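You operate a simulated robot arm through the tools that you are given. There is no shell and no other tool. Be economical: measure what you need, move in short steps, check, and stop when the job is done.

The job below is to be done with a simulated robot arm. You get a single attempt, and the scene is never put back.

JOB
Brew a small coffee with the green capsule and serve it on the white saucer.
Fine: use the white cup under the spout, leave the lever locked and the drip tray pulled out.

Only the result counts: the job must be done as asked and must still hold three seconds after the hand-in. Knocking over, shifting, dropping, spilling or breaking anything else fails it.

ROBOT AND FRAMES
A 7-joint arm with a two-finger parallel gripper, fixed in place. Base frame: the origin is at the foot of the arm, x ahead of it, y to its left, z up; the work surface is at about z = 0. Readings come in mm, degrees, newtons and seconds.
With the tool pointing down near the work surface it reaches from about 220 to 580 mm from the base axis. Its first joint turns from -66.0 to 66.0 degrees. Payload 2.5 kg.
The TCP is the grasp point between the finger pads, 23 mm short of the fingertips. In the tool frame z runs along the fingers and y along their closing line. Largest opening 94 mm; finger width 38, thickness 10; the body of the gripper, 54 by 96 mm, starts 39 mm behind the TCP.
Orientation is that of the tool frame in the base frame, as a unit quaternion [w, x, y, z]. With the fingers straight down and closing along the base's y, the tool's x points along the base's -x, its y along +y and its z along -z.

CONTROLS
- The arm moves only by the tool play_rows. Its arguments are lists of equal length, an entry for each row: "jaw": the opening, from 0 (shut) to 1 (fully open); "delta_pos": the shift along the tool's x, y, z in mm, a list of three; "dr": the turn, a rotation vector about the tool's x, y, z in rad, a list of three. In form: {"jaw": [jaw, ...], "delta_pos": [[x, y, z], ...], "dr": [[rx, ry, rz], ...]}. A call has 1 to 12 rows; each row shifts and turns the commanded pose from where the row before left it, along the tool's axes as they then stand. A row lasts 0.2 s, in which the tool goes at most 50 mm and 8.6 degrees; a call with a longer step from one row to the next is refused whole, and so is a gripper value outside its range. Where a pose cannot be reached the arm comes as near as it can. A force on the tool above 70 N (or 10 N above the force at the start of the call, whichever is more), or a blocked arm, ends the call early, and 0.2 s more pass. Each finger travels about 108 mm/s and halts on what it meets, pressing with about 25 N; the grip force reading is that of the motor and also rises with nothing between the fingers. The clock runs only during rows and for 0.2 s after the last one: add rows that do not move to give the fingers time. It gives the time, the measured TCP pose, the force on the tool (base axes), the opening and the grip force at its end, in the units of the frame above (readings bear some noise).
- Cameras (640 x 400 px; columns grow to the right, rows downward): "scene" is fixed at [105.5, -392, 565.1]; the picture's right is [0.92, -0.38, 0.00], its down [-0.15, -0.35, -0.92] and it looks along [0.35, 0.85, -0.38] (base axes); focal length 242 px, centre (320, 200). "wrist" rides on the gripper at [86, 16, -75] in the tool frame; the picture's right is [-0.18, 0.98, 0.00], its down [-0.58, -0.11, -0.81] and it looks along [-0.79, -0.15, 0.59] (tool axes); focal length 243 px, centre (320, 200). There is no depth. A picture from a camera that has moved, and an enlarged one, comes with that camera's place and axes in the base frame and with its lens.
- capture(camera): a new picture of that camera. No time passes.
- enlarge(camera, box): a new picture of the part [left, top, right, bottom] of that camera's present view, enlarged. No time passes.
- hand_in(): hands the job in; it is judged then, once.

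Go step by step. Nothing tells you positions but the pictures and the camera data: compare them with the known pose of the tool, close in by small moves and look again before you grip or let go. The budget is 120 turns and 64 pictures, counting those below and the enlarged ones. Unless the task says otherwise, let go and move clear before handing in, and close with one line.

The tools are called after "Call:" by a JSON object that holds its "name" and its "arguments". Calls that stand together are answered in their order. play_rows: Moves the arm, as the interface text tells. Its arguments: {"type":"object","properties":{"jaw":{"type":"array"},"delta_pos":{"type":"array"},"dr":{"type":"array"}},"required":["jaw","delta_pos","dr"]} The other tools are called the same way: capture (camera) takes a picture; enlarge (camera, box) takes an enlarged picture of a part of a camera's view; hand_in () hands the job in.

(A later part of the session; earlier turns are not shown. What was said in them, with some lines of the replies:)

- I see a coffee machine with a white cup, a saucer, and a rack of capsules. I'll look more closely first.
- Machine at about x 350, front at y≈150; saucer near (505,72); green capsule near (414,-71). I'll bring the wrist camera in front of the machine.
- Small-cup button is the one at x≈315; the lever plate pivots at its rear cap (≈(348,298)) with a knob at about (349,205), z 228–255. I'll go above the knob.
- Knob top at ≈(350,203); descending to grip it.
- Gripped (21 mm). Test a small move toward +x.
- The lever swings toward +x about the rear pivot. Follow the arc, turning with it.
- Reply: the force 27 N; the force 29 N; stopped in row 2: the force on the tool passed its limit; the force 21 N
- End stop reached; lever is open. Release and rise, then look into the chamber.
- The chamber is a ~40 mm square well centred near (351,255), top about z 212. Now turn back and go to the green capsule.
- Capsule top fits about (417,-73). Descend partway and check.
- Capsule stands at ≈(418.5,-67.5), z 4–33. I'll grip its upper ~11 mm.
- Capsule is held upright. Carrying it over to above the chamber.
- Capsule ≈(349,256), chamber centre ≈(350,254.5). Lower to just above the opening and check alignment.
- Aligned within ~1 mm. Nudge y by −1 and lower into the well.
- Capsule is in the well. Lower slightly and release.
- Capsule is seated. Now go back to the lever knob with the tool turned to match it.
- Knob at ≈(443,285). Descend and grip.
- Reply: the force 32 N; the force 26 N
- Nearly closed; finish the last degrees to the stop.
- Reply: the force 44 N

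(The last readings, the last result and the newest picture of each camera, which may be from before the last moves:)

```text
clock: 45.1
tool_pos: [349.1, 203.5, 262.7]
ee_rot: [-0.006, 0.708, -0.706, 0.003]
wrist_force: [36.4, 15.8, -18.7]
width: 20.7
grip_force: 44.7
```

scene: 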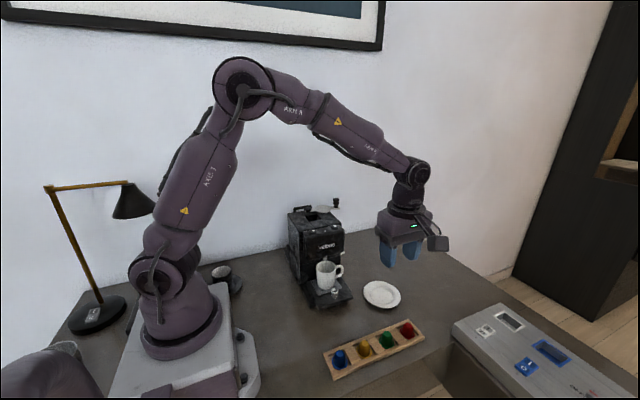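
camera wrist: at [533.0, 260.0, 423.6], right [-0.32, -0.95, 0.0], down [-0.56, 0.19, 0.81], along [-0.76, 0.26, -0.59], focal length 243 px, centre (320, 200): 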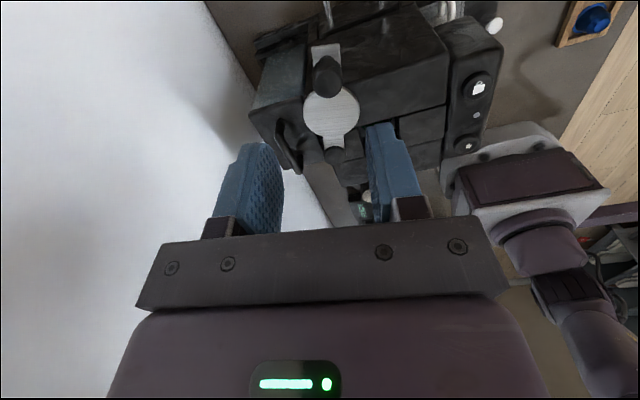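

Stop reached at x≈349. Release, rise and check.

Call:
{"name": "play_rows", "arguments": {"jaw": [0.3, 0.5, 0.5, 0.5, 0.5, 0.5], "delta_pos": [[0, -2, 0], [0, -2, 0], [0, 0, -20], [0, 0, -40], [0, 0, -30], [0, 0, 0]], "dr": [[0, 0, 0], [0, 0, 0], [0, 0, 0], [0, 0, 0], [0, 0, 0], [0, 0, 0]]}}

Call:
{"name": "enlarge", "arguments": {"camera": "scene", "box": [280, 190, 355, 240]}}

```text
clock: 46.5
tool_pos: [348.9, 205.9, 352.4]
ee_rot: [0.0, 0.71, -0.705, 0.0]
wrist_force: [0.0, 0.3, -0.8]
width: 46.9
grip_force: 0.1
```

```text
8.00 times, centred on (318, 215) of scene
camera zoom: at [105.5, -392.0, 565.1], right [0.92, -0.38, 0.0], down [-0.15, -0.35, -0.92], along [0.35, 0.85, -0.38], focal length 1938 px, centre (340, 80)
```

zoom: 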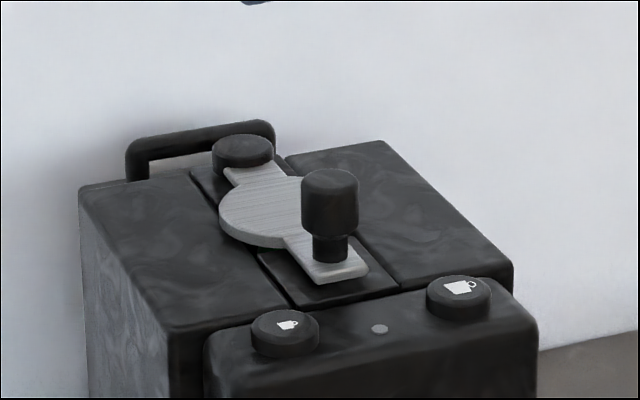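

Lever is locked exactly as at the start. Now to the small-cup button at ≈(316,168), fingers closed.

Call:
{"name": "play_rows", "arguments": {"jaw": [0.2, 0, 0, 0, 0, 0], "delta_pos": [[19, 16.5, 0], [19, 16.5, 0], [0, 0, 40], [0, 0, 40], [0, 0, 12], [0, 0, 0]], "dr": [[0, 0, 0], [0, 0, 0], [0, 0, 0], [0, 0, 0], [0, 0, 0], [0, 0, 0]]}}

Call:
{"name": "enlarge", "arguments": {"camera": "scene", "box": [280, 190, 355, 240]}}

Call:
{"name": "enlarge", "arguments": {"camera": "wrist", "box": [230, 50, 410, 200]}}

```text
clock: 47.9
tool_pos: [316.6, 166.5, 258.8]
ee_rot: [0.0, 0.709, -0.705, 0.0]
wrist_force: [0.1, 0.3, -0.6]
width: 0.1
grip_force: 25.4
```

```text
8.00 times, centred on (318, 215) of scene
camera zoom: at [105.5, -392.0, 565.1], right [0.92, -0.38, 0.0], down [-0.15, -0.35, -0.92], along [0.35, 0.85, -0.38], focal length 1938 px, centre (340, 80)
```

zoom: 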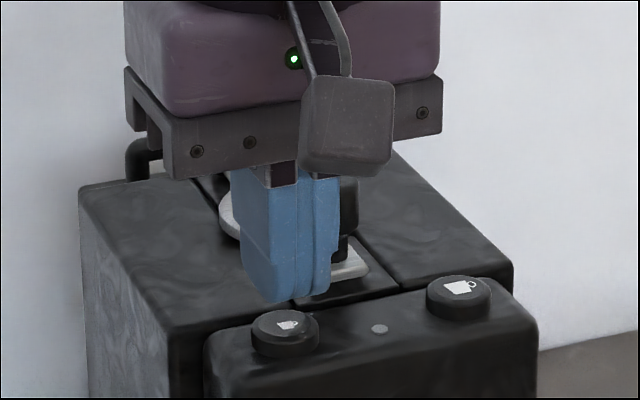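

```text
2.67 times, centred on (320, 125) of wrist
camera zoom: at [300.0, 78.6, 334.2], right [-0.98, 0.18, 0.0], down [0.1, 0.58, 0.81], along [0.14, 0.79, -0.59], focal length 647 px, centre (320, 400)
```

zoom: 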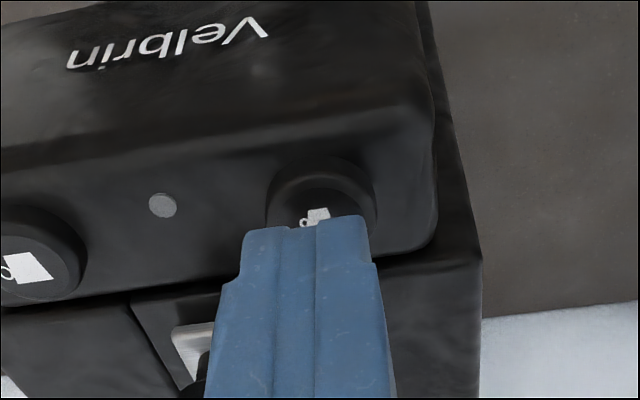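

Call:
{"name": "play_rows", "arguments": {"jaw": [0, 0, 0, 0], "delta_pos": [[-1, 0, 8], [0, 0, 4], [0, 0, 4], [0, 0, 0]], "dr": [[0, 0, 0], [0, 0, 0], [0, 0, 0], [0, 0, 0]]}}

```text
clock: 48.9
tool_pos: [315.9, 167.5, 243.0]
ee_rot: [-0.001, 0.71, -0.705, 0.0]
wrist_force: [0.8, -0.1, 0.9]
width: 0.0
grip_force: 25.1
```

Call:
{"name": "play_rows", "arguments": {"jaw": [0, 0], "delta_pos": [[0, 0, 3], [0, 0, 0]], "dr": [[0, 0, 0], [0, 0, 0]]}}

Call:
{"name": "play_rows", "arguments": {"jaw": [0, 0], "delta_pos": [[0, 0, 3], [0, 0, 0]], "dr": [[0, 0, 0], [0, 0, 0]]}}

```text
clock: 49.5
tool_pos: [317.0, 166.9, 239.7]
ee_rot: [-0.001, 0.71, -0.704, 0.001]
wrist_force: [-2.6, -1.1, 9.4]
width: 0.1
grip_force: 24.5
```

```text
clock: 50.1
tool_pos: [316.2, 166.3, 238.6]
ee_rot: [0.0, 0.71, -0.705, 0.0]
wrist_force: [-9.5, -5.0, 25.2]
width: 0.0
grip_force: 24.8
```

Call:
{"name": "play_rows", "arguments": {"jaw": [0, 0], "delta_pos": [[0, 0, 3], [0, 0, 0]], "dr": [[0, 0, 0], [0, 0, 0]]}}

Call:
{"name": "enlarge", "arguments": {"camera": "scene", "box": [290, 215, 365, 305]}}

```text
clock: 50.6
tool_pos: [316.9, 167.8, 237.9]
ee_rot: [0.0, 0.71, -0.704, 0.002]
wrist_force: [-7.7, -3.6, 19.6]
width: 0.0
grip_force: 24.8
stopped in row 2: the force on the tool passed its limit (the readings are from after the stop); the commanded pose is now the measured one
```

```text
4.44 times, centred on (328, 260) of scene
camera zoom: at [105.5, -392.1, 565.1], right [0.92, -0.38, 0.0], down [-0.15, -0.35, -0.92], along [0.35, 0.85, -0.38], focal length 1077 px, centre (287, -67)
```

zoom: 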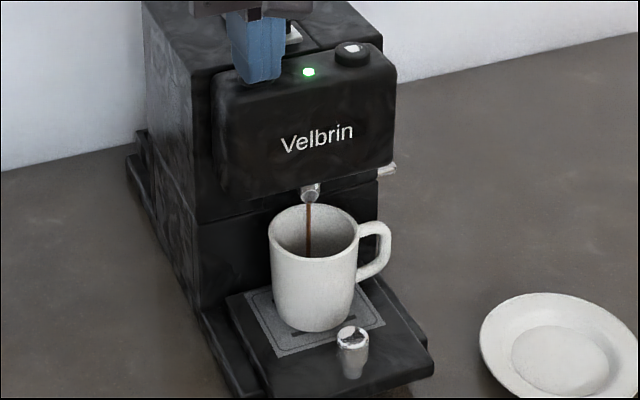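

Coffee is flowing and the lamp is green. Back off upward and wait.

Call:
{"name": "play_rows", "arguments": {"jaw": [0, 0, 0, 0, 0, 0, 0, 0, 0, 0, 0, 0], "delta_pos": [[0, 0, -10], [0, 0, -30], [0, 0, -40], [45, 0, 0], [45, -10, 0], [45, -10, 0], [45, -8, 0], [0, -7, 0], [0, 0, 0], [0, 0, 0], [0, 0, 0], [0, 0, 0]], "dr": [[0, 0, 0], [0, 0, 0], [0, 0, 0], [0, 0, 0], [0, 0, 0], [0, 0, 0], [0, 0, 0], [0, 0, 0], [0, 0, 0], [0, 0, 0], [0, 0, 0], [0, 0, 0]]}}

Call:
{"name": "play_rows", "arguments": {"jaw": [0, 0, 0, 0, 0, 0, 0, 0, 0, 0, 0, 0], "delta_pos": [[0, 0, 0], [0, 0, 0], [0, 0, 0], [0, 0, 0], [0, 0, 0], [0, 0, 0], [0, 0, 0], [0, 0, 0], [0, 0, 0], [0, 0, 0], [0, 0, 0], [0, 0, 0]], "dr": [[0, 0, 0], [0, 0, 0], [0, 0, 0], [0, 0, 0], [0, 0, 0], [0, 0, 0], [0, 0, 0], [0, 0, 0], [0, 0, 0], [0, 0, 0], [0, 0, 0], [0, 0, 0]]}}

Call:
{"name": "enlarge", "arguments": {"camera": "scene", "box": [280, 200, 370, 310]}}

```text
clock: 53.2
tool_pos: [352.9, -13.9, 317.5]
ee_rot: [-0.001, 0.71, -0.704, 0.002]
wrist_force: [-0.6, 0.2, 0.7]
width: 0.0
grip_force: 24.6
```

```text
clock: 55.8
tool_pos: [352.7, -12.6, 317.5]
ee_rot: [0.0, 0.709, -0.705, 0.001]
wrist_force: [0.4, -0.5, 0.1]
width: 0.1
grip_force: 24.8
```

```text
3.64 times, centred on (325, 255) of scene
camera zoom: at [105.5, -392.0, 565.1], right [0.92, -0.38, 0.0], down [-0.15, -0.35, -0.92], along [0.35, 0.85, -0.38], focal length 881 px, centre (302, 0)
```

zoom: 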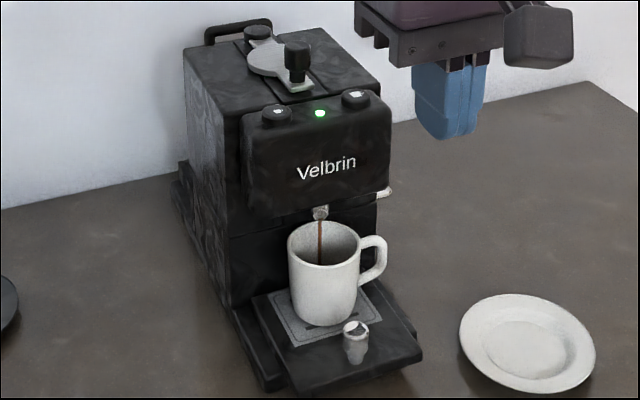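

Call:
{"name": "play_rows", "arguments": {"jaw": [0, 0, 0, 0, 0, 0, 0, 0, 0, 0, 0, 0], "delta_pos": [[0, 0, 0], [0, 0, 0], [0, 0, 0], [0, 0, 0], [0, 0, 0], [0, 0, 0], [0, 0, 0], [0, 0, 0], [0, 0, 0], [0, 0, 0], [0, 0, 0], [0, 0, 0]], "dr": [[0, 0, 0], [0, 0, 0], [0, 0, 0], [0, 0, 0], [0, 0, 0], [0, 0, 0], [0, 0, 0], [0, 0, 0], [0, 0, 0], [0, 0, 0], [0, 0, 0], [0, 0, 0]]}}

Call:
{"name": "play_rows", "arguments": {"jaw": [0, 0, 0, 0, 0, 0, 0, 0, 0, 0, 0, 0], "delta_pos": [[0, 0, 0], [0, 0, 0], [0, 0, 0], [0, 0, 0], [0, 0, 0], [0, 0, 0], [0, 0, 0], [0, 0, 0], [0, 0, 0], [0, 0, 0], [0, 0, 0], [0, 0, 0]], "dr": [[0, 0, 0], [0, 0, 0], [0, 0, 0], [0, 0, 0], [0, 0, 0], [0, 0, 0], [0, 0, 0], [0, 0, 0], [0, 0, 0], [0, 0, 0], [0, 0, 0], [0, 0, 0]]}}

Call:
{"name": "play_rows", "arguments": {"jaw": [0, 0, 0, 0, 0, 0, 0, 0, 0, 0, 0, 0], "delta_pos": [[0, 0, 0], [0, 0, 0], [0, 0, 0], [0, 0, 0], [0, 0, 0], [0, 0, 0], [0, 0, 0], [0, 0, 0], [0, 0, 0], [0, 0, 0], [0, 0, 0], [0, 0, 0]], "dr": [[0, 0, 0], [0, 0, 0], [0, 0, 0], [0, 0, 0], [0, 0, 0], [0, 0, 0], [0, 0, 0], [0, 0, 0], [0, 0, 0], [0, 0, 0], [0, 0, 0], [0, 0, 0]]}}

Call:
{"name": "enlarge", "arguments": {"camera": "scene", "box": [295, 205, 370, 305]}}

```text
clock: 58.4
tool_pos: [353.1, -14.9, 317.9]
ee_rot: [0.0, 0.709, -0.705, 0.002]
wrist_force: [0.2, -0.3, 0.0]
width: 0.0
grip_force: 24.9
```

```text
clock: 61.0
tool_pos: [352.6, -12.9, 318.1]
ee_rot: [-0.001, 0.709, -0.705, 0.001]
wrist_force: [-0.1, -0.3, 1.0]
width: 0.1
grip_force: 25.3
```

```text
clock: 63.6
tool_pos: [353.4, -12.8, 318.9]
ee_rot: [-0.001, 0.71, -0.705, 0.002]
wrist_force: [-0.9, 0.6, 0.4]
width: 0.2
grip_force: 24.8
```

```text
4.00 times, centred on (332, 255) of scene
camera zoom: at [105.5, -392.0, 565.1], right [0.92, -0.38, 0.0], down [-0.15, -0.35, -0.92], along [0.35, 0.85, -0.38], focal length 969 px, centre (270, -20)
```

zoom: 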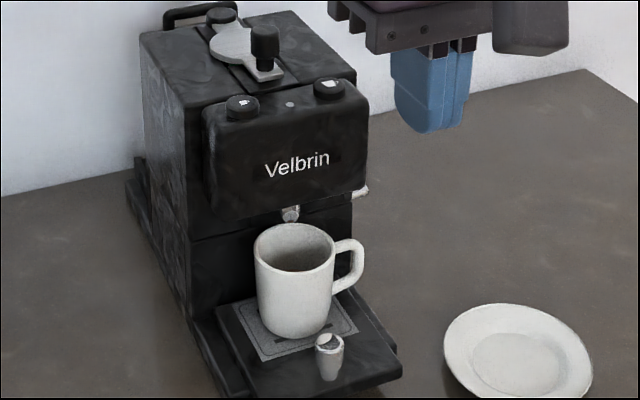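

Brewing is over. Next I approach the tray's post handle in front of the cup.

Call:
{"name": "play_rows", "arguments": {"jaw": [0.5, 0.5, 0.5, 0.5, 0.5, 0.5, 0.5], "delta_pos": [[0, 0, 45], [0, 0, 45], [0, 0, 45], [0, 0, 33], [-40, 0, 0], [-45, 0, 0], [0, 0, 0]], "dr": [[0, 0, 0], [0, 0, 0], [0, 0, 0], [0, 0, 0], [0, 0, 0], [0, 0, 0], [0, 0, 0]]}}

Call:
{"name": "capture", "arguments": {"camera": "wrist"}}

```text
clock: 65.2
tool_pos: [352.9, 72.0, 148.6]
ee_rot: [-0.001, 0.709, -0.706, 0.002]
wrist_force: [0.0, 0.4, -0.3]
width: 47.2
grip_force: 0.1
```

```text
19 pictures are left
camera wrist: at [335.9, -14.7, 223.6], right [-0.98, 0.18, 0.0], down [0.1, 0.58, 0.81], along [0.15, 0.79, -0.59], focal length 243 px, centre (320, 200)
```

wrist: 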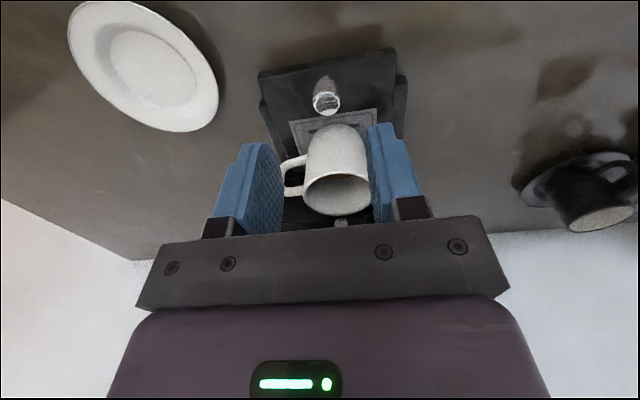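

Post at ≈(351,88.5), z 24–57. Descend with TCP slightly in front of it and grip.

Call:
{"name": "play_rows", "arguments": {"jaw": [0.5, 0.5, 0.5, 0.5, 0.5, 0.3, 0.15, 0, 0], "delta_pos": [[-10, 1.5, 0], [0, 0, 35], [0, 0, 35], [0, 0, 20], [0, 0, 0], [0, 0, 0], [0, 0, 0], [0, 0, 0], [0, 0, 0]], "dr": [[0, 0, 0], [0, 0, 0], [0, 0, 0], [0, 0, 0], [0, 0, 0], [0, 0, 0], [0, 0, 0], [0, 0, 0], [0, 0, 0]]}}

Call:
{"name": "enlarge", "arguments": {"camera": "scene", "box": [295, 235, 370, 310]}}

```text
clock: 67.2
tool_pos: [350.9, 82.5, 58.9]
ee_rot: [0.0, 0.71, -0.704, 0.002]
wrist_force: [0.3, 1.7, -7.0]
width: 20.2
grip_force: 45.2
```

```text
5.33 times, centred on (332, 272) of scene
camera zoom: at [105.5, -392.0, 565.1], right [0.92, -0.38, 0.0], down [-0.15, -0.35, -0.92], along [0.35, 0.85, -0.38], focal length 1292 px, centre (253, -187)
```

zoom: 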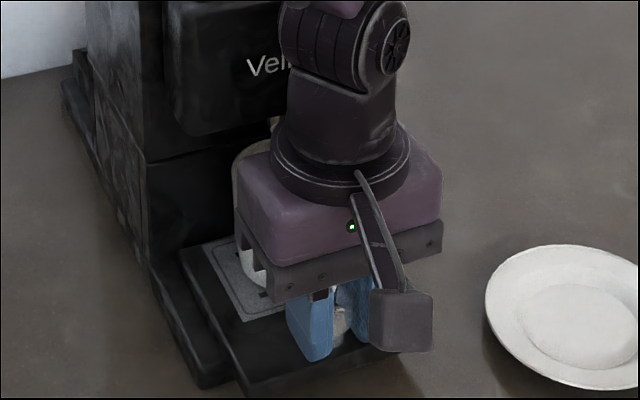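

Gripped (20 mm). Pull gently and watch whether the tray follows.

Call:
{"name": "play_rows", "arguments": {"jaw": [0, 0, 0, 0, 0, 0], "delta_pos": [[1, 0, 0], [1.5, 0, 0], [2, 0, 0], [2, 0, 0], [1.5, 0, 0], [0, 0, 0]], "dr": [[0, 0, 0], [0, 0, 0], [0, 0, 0], [0, 0, 0], [0, 0, 0], [0, 0, 0]]}}

```text
clock: 68.6
tool_pos: [350.3, 73.6, 58.9]
ee_rot: [0.002, 0.71, -0.704, 0.0]
wrist_force: [-17.3, 1.1, 1.2]
width: 20.3
grip_force: 44.8
```

The tray follows with little force. Keep pulling slowly.

Call:
{"name": "play_rows", "arguments": {"jaw": [0, 0, 0, 0, 0, 0, 0, 0, 0, 0, 0, 0], "delta_pos": [[1, 0, 0], [2, 0, 0], [3, 0, 0], [3, 0, 0], [3, 0, 0], [3, 0, 0], [3, 0, 0], [3, 0, 0], [3, 0, 0], [2, 0, 0], [1, 0, 0], [0, 0, 0]], "dr": [[0, 0, 0], [0, 0, 0], [0, 0, 0], [0, 0, 0], [0, 0, 0], [0, 0, 0], [0, 0, 0], [0, 0, 0], [0, 0, 0], [0, 0, 0], [0, 0, 0], [0, 0, 0]]}}

Call:
{"name": "enlarge", "arguments": {"camera": "scene", "box": [290, 215, 375, 310]}}

```text
clock: 71.2
tool_pos: [349.5, 46.7, 58.9]
ee_rot: [0.002, 0.709, -0.705, 0.0]
wrist_force: [-12.1, -0.8, -23.3]
width: 19.8
grip_force: 45.4
```

```text
4.21 times, centred on (332, 262) of scene
camera zoom: at [105.6, -392.0, 565.1], right [0.92, -0.38, 0.0], down [-0.15, -0.35, -0.92], along [0.35, 0.85, -0.38], focal length 1020 px, centre (267, -63)
```

zoom: 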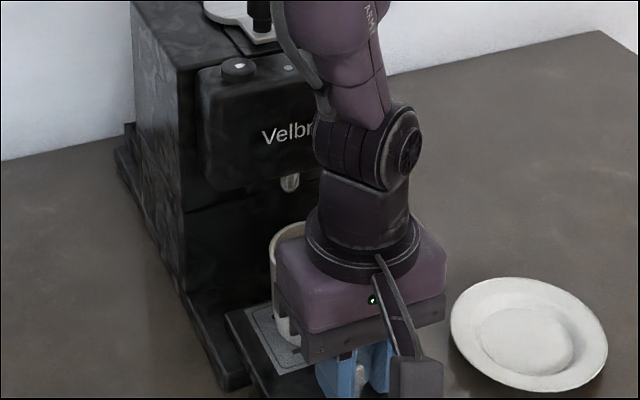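

Call:
{"name": "play_rows", "arguments": {"jaw": [0, 0, 0, 0, 0, 0, 0, 0, 0, 0], "delta_pos": [[1, 0, 0], [2, 0, 0], [2.5, 0, 0], [2.5, 0, 0], [2.5, 0, 0], [2.5, 0, 0], [2.5, 0, 0], [2, 0, 0], [1, 0, 0], [0, 0, 0]], "dr": [[0, 0, 0], [0, 0, 0], [0, 0, 0], [0, 0, 0], [0, 0, 0], [0, 0, 0], [0, 0, 0], [0, 0, 0], [0, 0, 0], [0, 0, 0]]}}

```text
clock: 73.4
tool_pos: [349.4, 28.8, 59.3]
ee_rot: [0.002, 0.71, -0.704, 0.0]
wrist_force: [-8.8, 0.5, -27.3]
width: 20.6
grip_force: 45.2
```

Call:
{"name": "play_rows", "arguments": {"jaw": [0, 0, 0, 0, 0, 0, 0, 0, 0, 0], "delta_pos": [[1, 0, 1], [2, 0, 0.5], [2.5, 0, 0], [2.5, 0, 0], [2.5, 0, 0], [2, 0, 0], [2, 0, 0], [1, 0, 0], [0, 0, 0], [0, 0, 0]], "dr": [[0, 0, 0], [0, 0, 0], [0, 0, 0], [0, 0, 0], [0, 0, 0], [0, 0, 0], [0, 0, 0], [0, 0, 0], [0, 0, 0], [0, 0, 0]]}}

Call:
{"name": "capture", "arguments": {"camera": "wrist"}}

```text
clock: 75.6
tool_pos: [350.3, 12.3, 58.7]
ee_rot: [0.002, 0.709, -0.705, 0.0]
wrist_force: [-25.7, -0.4, 32.2]
width: 20.1
grip_force: 45.2
```

```text
16 pictures are left
camera wrist: at [334.3, -73.4, 134.7], right [-0.98, 0.18, 0.0], down [0.11, 0.58, 0.8], along [0.14, 0.79, -0.59], focal length 243 px, centre (320, 200)
```

wrist: 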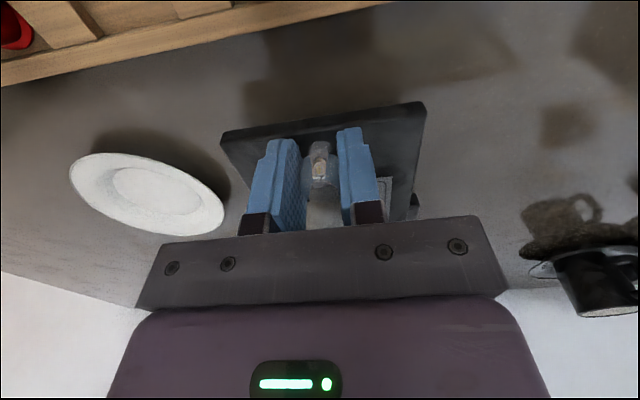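

Call:
{"name": "play_rows", "arguments": {"jaw": [0, 0, 0, 0, 0, 0, 0], "delta_pos": [[1, 0.5, -0.4], [1.5, 0, -0.3], [2, 0, 0], [2, 0, 0], [1.5, 0, 0], [1, 0, 0], [0, 0, 0]], "dr": [[0, 0, 0], [0, 0, 0], [0, 0, 0], [0, 0, 0], [0, 0, 0], [0, 0, 0], [0, 0, 0]]}}

```text
clock: 77.2
tool_pos: [350.7, 4.2, 59.0]
ee_rot: [0.001, 0.709, -0.706, 0.0]
wrist_force: [-15.6, 0.6, 2.3]
width: 20.2
grip_force: 44.9
```

Call:
{"name": "play_rows", "arguments": {"jaw": [0, 0, 0, 0, 0, 0, 0], "delta_pos": [[1, 0, 0], [1.5, 0, 0], [1.5, 0, 0], [1.5, 0, 0], [1.5, 0, 0], [1, 0, 0], [0, 0, 0]], "dr": [[0, 0, 0], [0, 0, 0], [0, 0, 0], [0, 0, 0], [0, 0, 0], [0, 0, 0], [0, 0, 0]]}}

Call:
{"name": "enlarge", "arguments": {"camera": "scene", "box": [280, 215, 390, 330]}}

```text
clock: 78.8
tool_pos: [350.6, -3.0, 60.0]
ee_rot: [-0.001, 0.71, -0.704, 0.001]
wrist_force: [-18.8, 7.5, 13.7]
width: 20.1
grip_force: 44.8
```

```text
3.48 times, centred on (335, 272) of scene
camera zoom: at [105.5, -392.0, 565.1], right [0.92, -0.38, 0.0], down [-0.15, -0.35, -0.92], along [0.35, 0.85, -0.38], focal length 843 px, centre (268, -52)
```

zoom: 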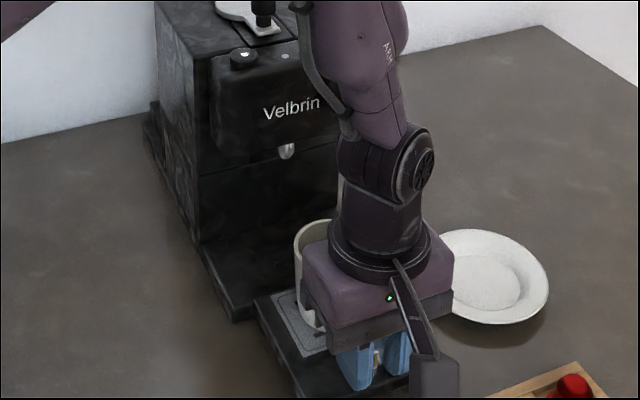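

Tray is out about 86 mm and the cup came with it. Release gently, rise, and look.

Call:
{"name": "play_rows", "arguments": {"jaw": [0.22, 0.3, 0.4, 0.4, 0.4, 0.4, 0.4, 0.4, 0.4], "delta_pos": [[0, 0, 0], [0, 0, 0], [0, 0, 0], [0, 0, -10], [0, 0, -25], [0, 0, -40], [0, 0, -40], [0, 0, -40], [0, 0, 0]], "dr": [[0, 0, 0], [0, 0, 0], [0, 0, 0], [0, 0, 0], [0, 0, 0], [0, 0, 0], [0, 0, 0], [0, 0, 0], [0, 0, 0]]}}

Call:
{"name": "capture", "arguments": {"camera": "wrist"}}

Call:
{"name": "enlarge", "arguments": {"camera": "scene", "box": [290, 235, 380, 325]}}

```text
clock: 80.8
tool_pos: [350.7, -2.2, 215.0]
ee_rot: [0.001, 0.71, -0.705, 0.002]
wrist_force: [-0.1, 0.5, 0.0]
width: 37.5
grip_force: 0.0
```

```text
14 pictures are left
camera wrist: at [334.5, -88.7, 290.8], right [-0.98, 0.18, 0.0], down [0.1, 0.58, 0.81], along [0.14, 0.79, -0.59], focal length 243 px, centre (320, 200)
```

wrist: 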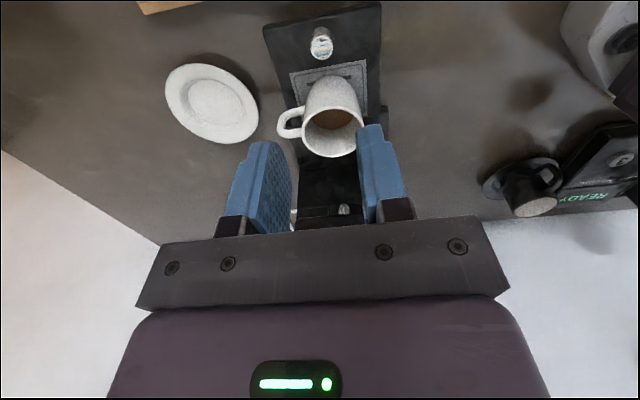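

```text
4.44 times, centred on (335, 280) of scene
camera zoom: at [105.5, -392.0, 565.1], right [0.92, -0.38, 0.0], down [-0.15, -0.35, -0.92], along [0.35, 0.85, -0.38], focal length 1077 px, centre (253, -156)
```

zoom: 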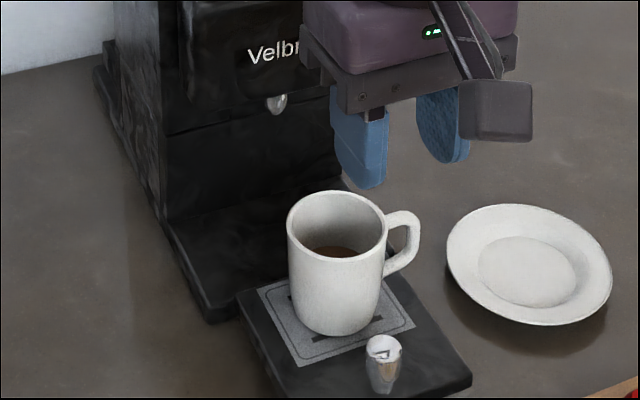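

Tray holds, cup with coffee stands at ≈(349,62), handle toward +x. Turn the tool so the fingers close along y.

Call:
{"name": "play_rows", "arguments": {"jaw": [0.5, 0.6, 0.7, 0.78, 0.78, 0.78, 0.78, 0.78, 0.78, 0.78, 0.78, 0.78], "delta_pos": [[0, 0, 0], [0, 0, 0], [0, 0, 0], [0, 0, 0], [0, 0, 0], [0, 0, 0], [0, 0, 0], [0, 0, 0], [0, 0, 0], [0, 0, 0], [0, 0, 0], [0, 0, 0]], "dr": [[0, 0, 0.1434], [0, 0, 0.1434], [0, 0, 0.1434], [0, 0, 0.1434], [0, 0, 0.1434], [0, 0, 0.1434], [0, 0, 0.1434], [0, 0, 0.1434], [0, 0, 0.1434], [0, 0, 0.1434], [0, 0, 0.1434], [0, 0, 0]]}}

Call:
{"name": "play_rows", "arguments": {"jaw": [0.78, 0.78, 0.78, 0.78, 0.78], "delta_pos": [[0, 32, 0], [0, 32, 0], [0, 0, 20], [0, 0, 20], [0, 0, 0]], "dr": [[0, 0, 0], [0, 0, 0], [0, 0, 0], [0, 0, 0], [0, 0, 0]]}}

Call:
{"name": "capture", "arguments": {"camera": "wrist"}}

```text
clock: 83.4
tool_pos: [349.9, -4.2, 215.8]
ee_rot: [0.001, 0.001, 1.0, 0.0]
wrist_force: [-0.6, 0.0, -0.5]
width: 73.2
grip_force: 0.0
```

```text
clock: 84.6
tool_pos: [350.7, 61.5, 174.7]
ee_rot: [0.002, 0.001, 1.0, 0.0]
wrist_force: [0.2, 0.1, 0.6]
width: 73.0
grip_force: 0.0
```

```text
12 pictures are left
camera wrist: at [263.9, 77.6, 249.8], right [0.18, 0.98, 0.0], down [0.58, -0.11, 0.81], along [0.79, -0.15, -0.59], focal length 243 px, centre (320, 200)
```

wrist: 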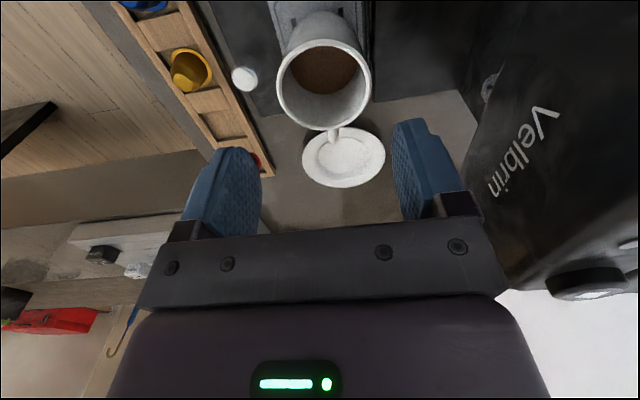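

Call:
{"name": "play_rows", "arguments": {"jaw": [0.88, 0.88, 0.88], "delta_pos": [[3, 3, 20], [0, 0, 22], [0, 0, 0]], "dr": [[0, 0, 0], [0, 0, 0], [0, 0, 0]]}}

Call:
{"name": "capture", "arguments": {"camera": "wrist"}}

Call:
{"name": "enlarge", "arguments": {"camera": "scene", "box": [300, 240, 375, 300]}}

```text
clock: 85.4
tool_pos: [347.4, 64.5, 132.4]
ee_rot: [0.002, -0.001, 1.0, -0.001]
wrist_force: [0.0, 0.2, 0.2]
width: 82.7
grip_force: 0.1
```

```text
11 pictures are left
camera wrist: at [260.7, 80.3, 208.1], right [0.18, 0.98, 0.0], down [0.58, -0.11, 0.81], along [0.79, -0.15, -0.59], focal length 243 px, centre (320, 200)
```

wrist: 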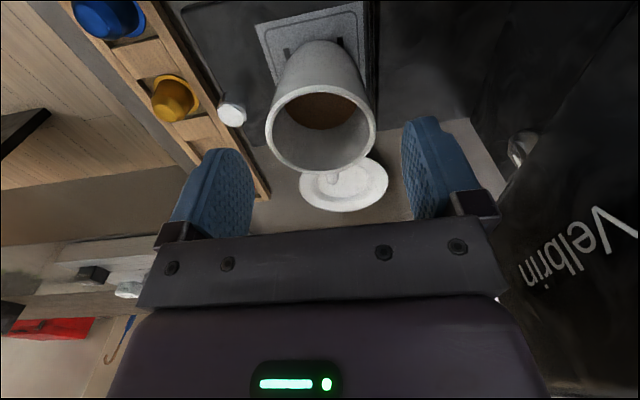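

```text
6.67 times, centred on (338, 270) of scene
camera zoom: at [105.5, -392.0, 565.1], right [0.92, -0.38, 0.0], down [-0.15, -0.35, -0.92], along [0.35, 0.85, -0.38], focal length 1615 px, centre (203, -267)
```

zoom: 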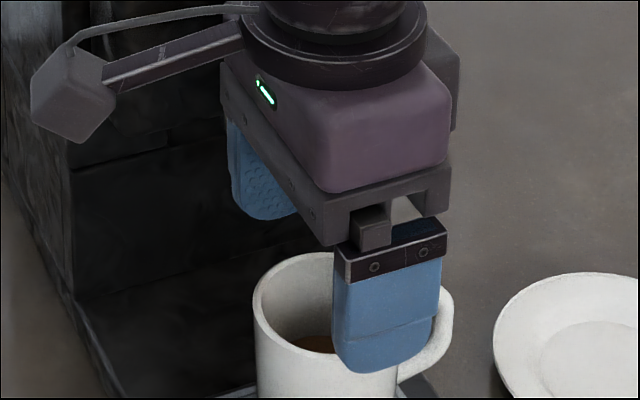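

Centred: rim ≈(347,65.5), TCP (347,64.5). Descend and close gently.

Call:
{"name": "play_rows", "arguments": {"jaw": [0.88, 0.88, 0.88, 0.88, 0.8, 0.74, 0.68, 0.62, 0.56, 0.5, 0.5], "delta_pos": [[0, 1, 15], [0, 0, 17], [0, 0, 15], [0, 0, 0], [0, 0, 0], [0, 0, 0], [0, 0, 0], [0, 0, 0], [0, 0, 0], [0, 0, 0], [0, 0, 0]], "dr": [[0, 0, 0], [0, 0, 0], [0, 0, 0], [0, 0, 0], [0, 0, 0], [0, 0, 0], [0, 0, 0], [0, 0, 0], [0, 0, 0], [0, 0, 0], [0, 0, 0]]}}

```text
clock: 87.8
tool_pos: [346.7, 65.1, 85.3]
ee_rot: [0.001, 0.001, 1.0, -0.001]
wrist_force: [0.1, -0.3, 0.6]
width: 58.6
grip_force: 24.9
```

Gripped at 58.6 mm. Lift smoothly.

Call:
{"name": "play_rows", "arguments": {"jaw": [0.3, 0.3, 0.3, 0.3, 0.3, 0.3, 0.3, 0.3], "delta_pos": [[0, 0, -2], [0, 0, -4], [0, 0, -7], [0, 0, -9], [0, 0, -9], [0, 0, -6], [0, 0, -3], [0, 0, 0]], "dr": [[0, 0, 0], [0, 0, 0], [0, 0, 0], [0, 0, 0], [0, 0, 0], [0, 0, 0], [0, 0, 0], [0, 0, 0]]}}

Call:
{"name": "enlarge", "arguments": {"camera": "scene", "box": [290, 230, 410, 320]}}

```text
clock: 89.6
tool_pos: [346.4, 63.6, 127.2]
ee_rot: [0.001, 0.0, 1.0, -0.001]
wrist_force: [0.6, 0.9, -1.4]
width: 58.4
grip_force: 25.1
```

```text
4.44 times, centred on (350, 275) of scene
camera zoom: at [105.5, -392.0, 565.1], right [0.92, -0.38, 0.0], down [-0.15, -0.35, -0.92], along [0.35, 0.85, -0.38], focal length 1077 px, centre (187, -133)
```

zoom: 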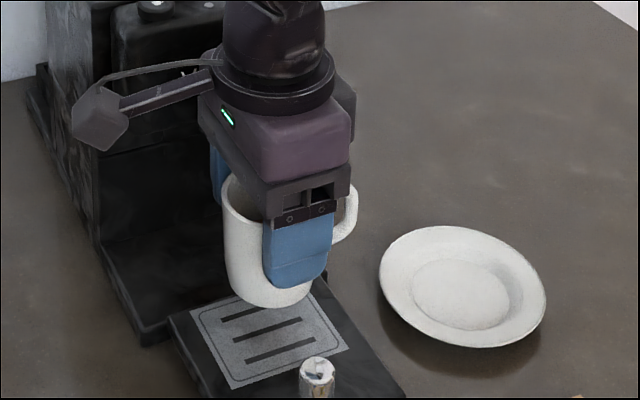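

Cup lifted cleanly. Carry it smoothly to above the saucer at ≈(498,64.5).

Call:
{"name": "play_rows", "arguments": {"jaw": [0.3, 0.3, 0.3, 0.3, 0.3, 0.3, 0.3, 0.3, 0.3, 0.3, 0.3, 0.3], "delta_pos": [[-4, 0, 0], [-8, 0, 0], [-12, 0, 0], [-16, 0, 0], [-18, 0, 0], [-18, 0, 0], [-18, 0, 0], [-18, 0, 0], [-16, 0, 0], [-12, 0, 0], [-8, 0, 0], [-4, 0, 0]], "dr": [[0, 0, 0], [0, 0, 0], [0, 0, 0], [0, 0, 0], [0, 0, 0], [0, 0, 0], [0, 0, 0], [0, 0, 0], [0, 0, 0], [0, 0, 0], [0, 0, 0], [0, 0, 0]]}}

Call:
{"name": "enlarge", "arguments": {"camera": "scene", "box": [330, 230, 450, 320]}}

Call:
{"name": "capture", "arguments": {"camera": "wrist"}}

```text
clock: 92.2
tool_pos: [500.7, 64.2, 124.7]
ee_rot: [0.0, 0.001, 1.0, -0.001]
wrist_force: [1.0, -0.1, -2.4]
width: 58.8
grip_force: 25.2
```

```text
4.44 times, centred on (390, 275) of scene
camera zoom: at [105.5, -392.0, 565.1], right [0.92, -0.38, 0.0], down [-0.15, -0.35, -0.92], along [0.35, 0.85, -0.38], focal length 1077 px, centre (9, -133)
```

zoom: 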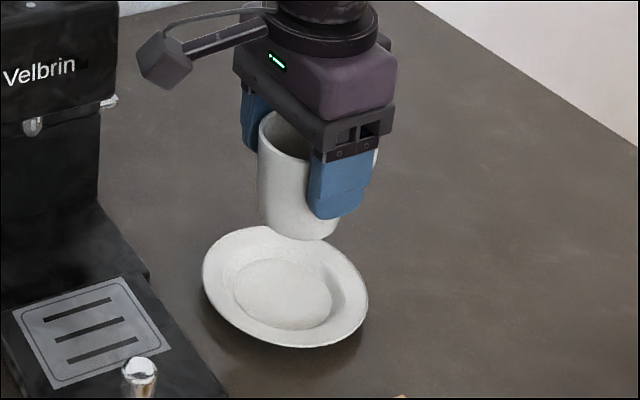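

```text
7 pictures are left
camera wrist: at [413.4, 80.1, 200.1], right [0.19, 0.98, 0.0], down [0.58, -0.11, 0.81], along [0.79, -0.15, -0.59], focal length 243 px, centre (320, 200)
```

wrist: 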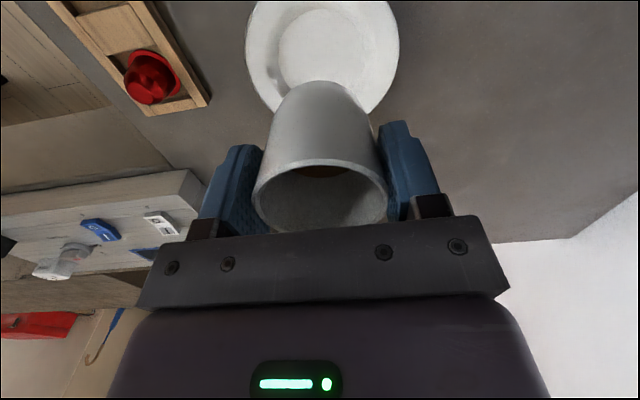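

Saucer estimates average (497,65). Shift x −3, lower most of the way, then check.

Call:
{"name": "play_rows", "arguments": {"jaw": [0.3, 0.3, 0.3, 0.3, 0.3, 0.3, 0.3], "delta_pos": [[1, 0, 3], [1, 0, 7], [1, 0, 9], [0, 0, 9], [0, 0, 6], [0, 0, 3], [0, 0, 0]], "dr": [[0, 0, 0], [0, 0, 0], [0, 0, 0], [0, 0, 0], [0, 0, 0], [0, 0, 0], [0, 0, 0]]}}

Call:
{"name": "enlarge", "arguments": {"camera": "scene", "box": [350, 250, 425, 310]}}

Call:
{"name": "enlarge", "arguments": {"camera": "wrist", "box": [200, 0, 440, 150]}}

```text
clock: 93.8
tool_pos: [496.3, 64.4, 88.2]
ee_rot: [0.002, -0.001, 1.0, 0.0]
wrist_force: [-0.7, 0.8, -0.9]
width: 58.6
grip_force: 24.9
```

```text
6.67 times, centred on (388, 280) of scene
camera zoom: at [105.5, -392.0, 565.1], right [0.92, -0.38, 0.0], down [-0.15, -0.35, -0.92], along [0.35, 0.85, -0.38], focal length 1615 px, centre (-130, -333)
```

zoom: 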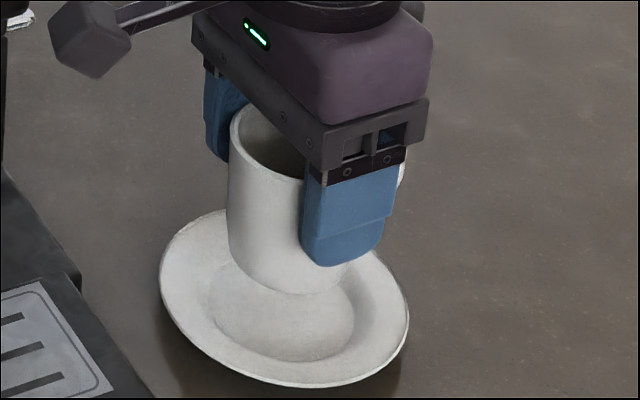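

```text
2.67 times, centred on (320, 75) of wrist
camera zoom: at [409.5, 80.3, 163.9], right [0.18, 0.98, 0.0], down [0.58, -0.11, 0.81], along [0.79, -0.15, -0.59], focal length 647 px, centre (320, 533)
```

zoom: 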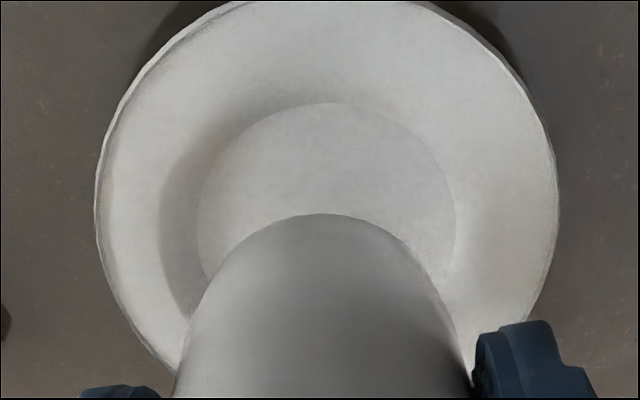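

Cup and well centres agree within ~2 mm. Lower slowly until touch.

Call:
{"name": "play_rows", "arguments": {"jaw": [0.3, 0.3, 0.3, 0.3, 0.3], "delta_pos": [[-1, 1, 4], [0, 0, 5], [0, 0, 4], [0, 0, 2], [0, 0, 0]], "dr": [[0, 0, 0], [0, 0, 0], [0, 0, 0], [0, 0, 0], [0, 0, 0]]}}

Call:
{"name": "play_rows", "arguments": {"jaw": [0.3, 0.3, 0.3, 0.3], "delta_pos": [[0, 0, 1], [0, 0, 1], [0, 0, 1], [0, 0, 0]], "dr": [[0, 0, 0], [0, 0, 0], [0, 0, 0], [0, 0, 0]]}}

```text
clock: 95.0
tool_pos: [498.7, 65.3, 73.2]
ee_rot: [0.002, 0.0, 1.0, -0.001]
wrist_force: [0.5, 0.8, -2.1]
width: 58.8
grip_force: 24.9
```

```text
clock: 96.0
tool_pos: [497.6, 67.1, 71.2]
ee_rot: [0.002, 0.0, 1.0, -0.001]
wrist_force: [-0.3, 0.2, -1.4]
width: 58.7
grip_force: 24.8
```

Call:
{"name": "play_rows", "arguments": {"jaw": [0.3, 0.3, 0.3, 0.3], "delta_pos": [[0, 0, 1], [0, 0, 1], [0, 0, 1], [0, 0, 0]], "dr": [[0, 0, 0], [0, 0, 0], [0, 0, 0], [0, 0, 0]]}}

```text
clock: 97.0
tool_pos: [498.4, 65.1, 67.6]
ee_rot: [0.002, 0.0, 1.0, -0.001]
wrist_force: [0.5, 0.4, -1.4]
width: 58.6
grip_force: 24.6
```

Call:
{"name": "play_rows", "arguments": {"jaw": [0.3, 0.3, 0.3], "delta_pos": [[0, 0, 1], [0, 0, 1], [0, 0, 0]], "dr": [[0, 0, 0], [0, 0, 0], [0, 0, 0]]}}

Call:
{"name": "enlarge", "arguments": {"camera": "scene", "box": [350, 250, 425, 310]}}

```text
clock: 97.8
tool_pos: [498.7, 64.9, 65.2]
ee_rot: [0.003, 0.001, 1.0, -0.002]
wrist_force: [0.1, -0.5, -2.4]
width: 58.8
grip_force: 25.0
```

```text
6.67 times, centred on (388, 280) of scene
camera zoom: at [105.5, -392.0, 565.1], right [0.92, -0.38, 0.0], down [-0.15, -0.35, -0.92], along [0.35, 0.85, -0.38], focal length 1615 px, centre (-130, -333)
```

zoom: 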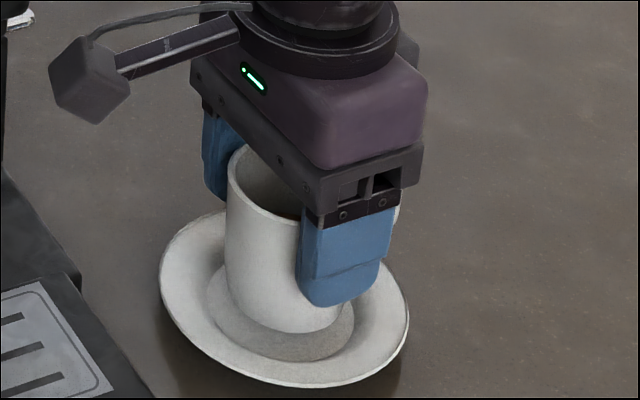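

Call:
{"name": "play_rows", "arguments": {"jaw": [0.3, 0.3, 0.3, 0.3], "delta_pos": [[1, 0.5, 1], [1, 0.5, 1], [0, 0, 0], [0, 0, 0]], "dr": [[0, 0, 0], [0, 0, 0], [0, 0, 0], [0, 0, 0]]}}

Call:
{"name": "play_rows", "arguments": {"jaw": [0.3, 0.3], "delta_pos": [[0, 0, 1], [0, 0, 0]], "dr": [[0, 0, 0], [0, 0, 0]]}}

```text
clock: 98.8
tool_pos: [495.6, 66.4, 64.1]
ee_rot: [0.001, 0.0, 1.0, -0.001]
wrist_force: [-0.8, 0.5, -1.5]
width: 58.7
grip_force: 24.8
```

```text
clock: 99.4
tool_pos: [497.4, 66.6, 61.9]
ee_rot: [0.002, 0.001, 1.0, -0.001]
wrist_force: [-0.2, 0.0, -1.2]
width: 58.9
grip_force: 25.1
```

Call:
{"name": "play_rows", "arguments": {"jaw": [0.3, 0.3], "delta_pos": [[0, 0, 1], [0, 0, 0]], "dr": [[0, 0, 0], [0, 0, 0]]}}

Call:
{"name": "play_rows", "arguments": {"jaw": [0.3, 0.3], "delta_pos": [[0, 0, 1], [0, 0, 0]], "dr": [[0, 0, 0], [0, 0, 0]]}}

```text
clock: 100.0
tool_pos: [496.2, 66.4, 61.6]
ee_rot: [0.001, 0.001, 1.0, -0.001]
wrist_force: [-0.3, -0.5, -1.9]
width: 58.7
grip_force: 24.7
```

```text
clock: 100.6
tool_pos: [496.6, 65.7, 61.0]
ee_rot: [0.001, -0.001, 1.0, -0.001]
wrist_force: [0.6, 0.6, -2.1]
width: 58.6
grip_force: 24.9
```

Call:
{"name": "play_rows", "arguments": {"jaw": [0.3, 0.3], "delta_pos": [[0, 0, 1], [0, 0, 0]], "dr": [[0, 0, 0], [0, 0, 0]]}}

Call:
{"name": "play_rows", "arguments": {"jaw": [0.3, 0.3], "delta_pos": [[0, 0, 1], [0, 0, 0]], "dr": [[0, 0, 0], [0, 0, 0]]}}

Call:
{"name": "enlarge", "arguments": {"camera": "scene", "box": [360, 265, 415, 305]}}

```text
clock: 101.2
tool_pos: [496.8, 66.6, 58.8]
ee_rot: [0.002, 0.0, 1.0, -0.001]
wrist_force: [-0.4, -0.2, -1.5]
width: 58.8
grip_force: 24.9
```

```text
clock: 101.8
tool_pos: [496.1, 67.3, 58.8]
ee_rot: [0.002, 0.0, 1.0, 0.0]
wrist_force: [-1.3, 0.4, 4.5]
width: 58.7
grip_force: 25.1
```

```text
10.00 times, centred on (388, 285) of scene
camera zoom: at [105.5, -392.0, 565.1], right [0.92, -0.38, 0.0], down [-0.15, -0.35, -0.92], along [0.35, 0.85, -0.38], focal length 2423 px, centre (-355, -650)
```

zoom: 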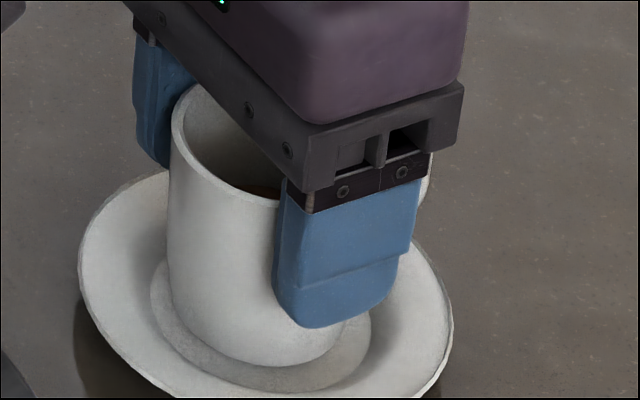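

Contact felt (+6 N shift). Release gently and rise straight up.

Call:
{"name": "play_rows", "arguments": {"jaw": [0.63, 0.66, 0.72, 0.8, 0.85, 0.85, 0.85, 0.85, 0.85, 0.85, 0.85, 0.85], "delta_pos": [[0, 0, 0], [0, 0, 0], [0, 0, 0], [0, 0, 0], [0, 0, 0], [0, 0, -5], [0, 0, -15], [0, 0, -25], [0, 0, -40], [0, 0, -40], [0, 0, -40], [0, 0, 0]], "dr": [[0, 0, 0], [0, 0, 0], [0, 0, 0], [0, 0, 0], [0, 0, 0], [0, 0, 0], [0, 0, 0], [0, 0, 0], [0, 0, 0], [0, 0, 0], [0, 0, 0], [0, 0, 0]]}}

Call:
{"name": "enlarge", "arguments": {"camera": "scene", "box": [270, 195, 430, 325]}}

```text
clock: 104.4
tool_pos: [494.2, 65.9, 223.8]
ee_rot: [0.002, 0.0, 1.0, -0.001]
wrist_force: [0.1, -0.5, -0.5]
width: 79.9
grip_force: 0.1
```

```text
3.08 times, centred on (350, 260) of scene
camera zoom: at [105.5, -392.0, 565.1], right [0.92, -0.38, 0.0], down [-0.15, -0.35, -0.92], along [0.35, 0.85, -0.38], focal length 745 px, centre (228, 15)
```

zoom: 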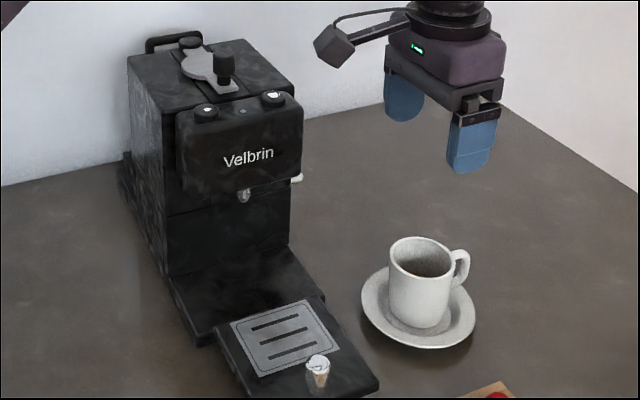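

The cup with coffee stands on the saucer, the lever is locked, the tray is out and the gripper is clear. Handing in.

Call:
{"name": "hand_in", "arguments": {}}

```text
The job is handed in.
```

The small coffee from the green capsule is in the white cup on the white saucer, with the lever locked and the drip tray pulled out about 86 mm; the job is handed in, but no verdict came back.
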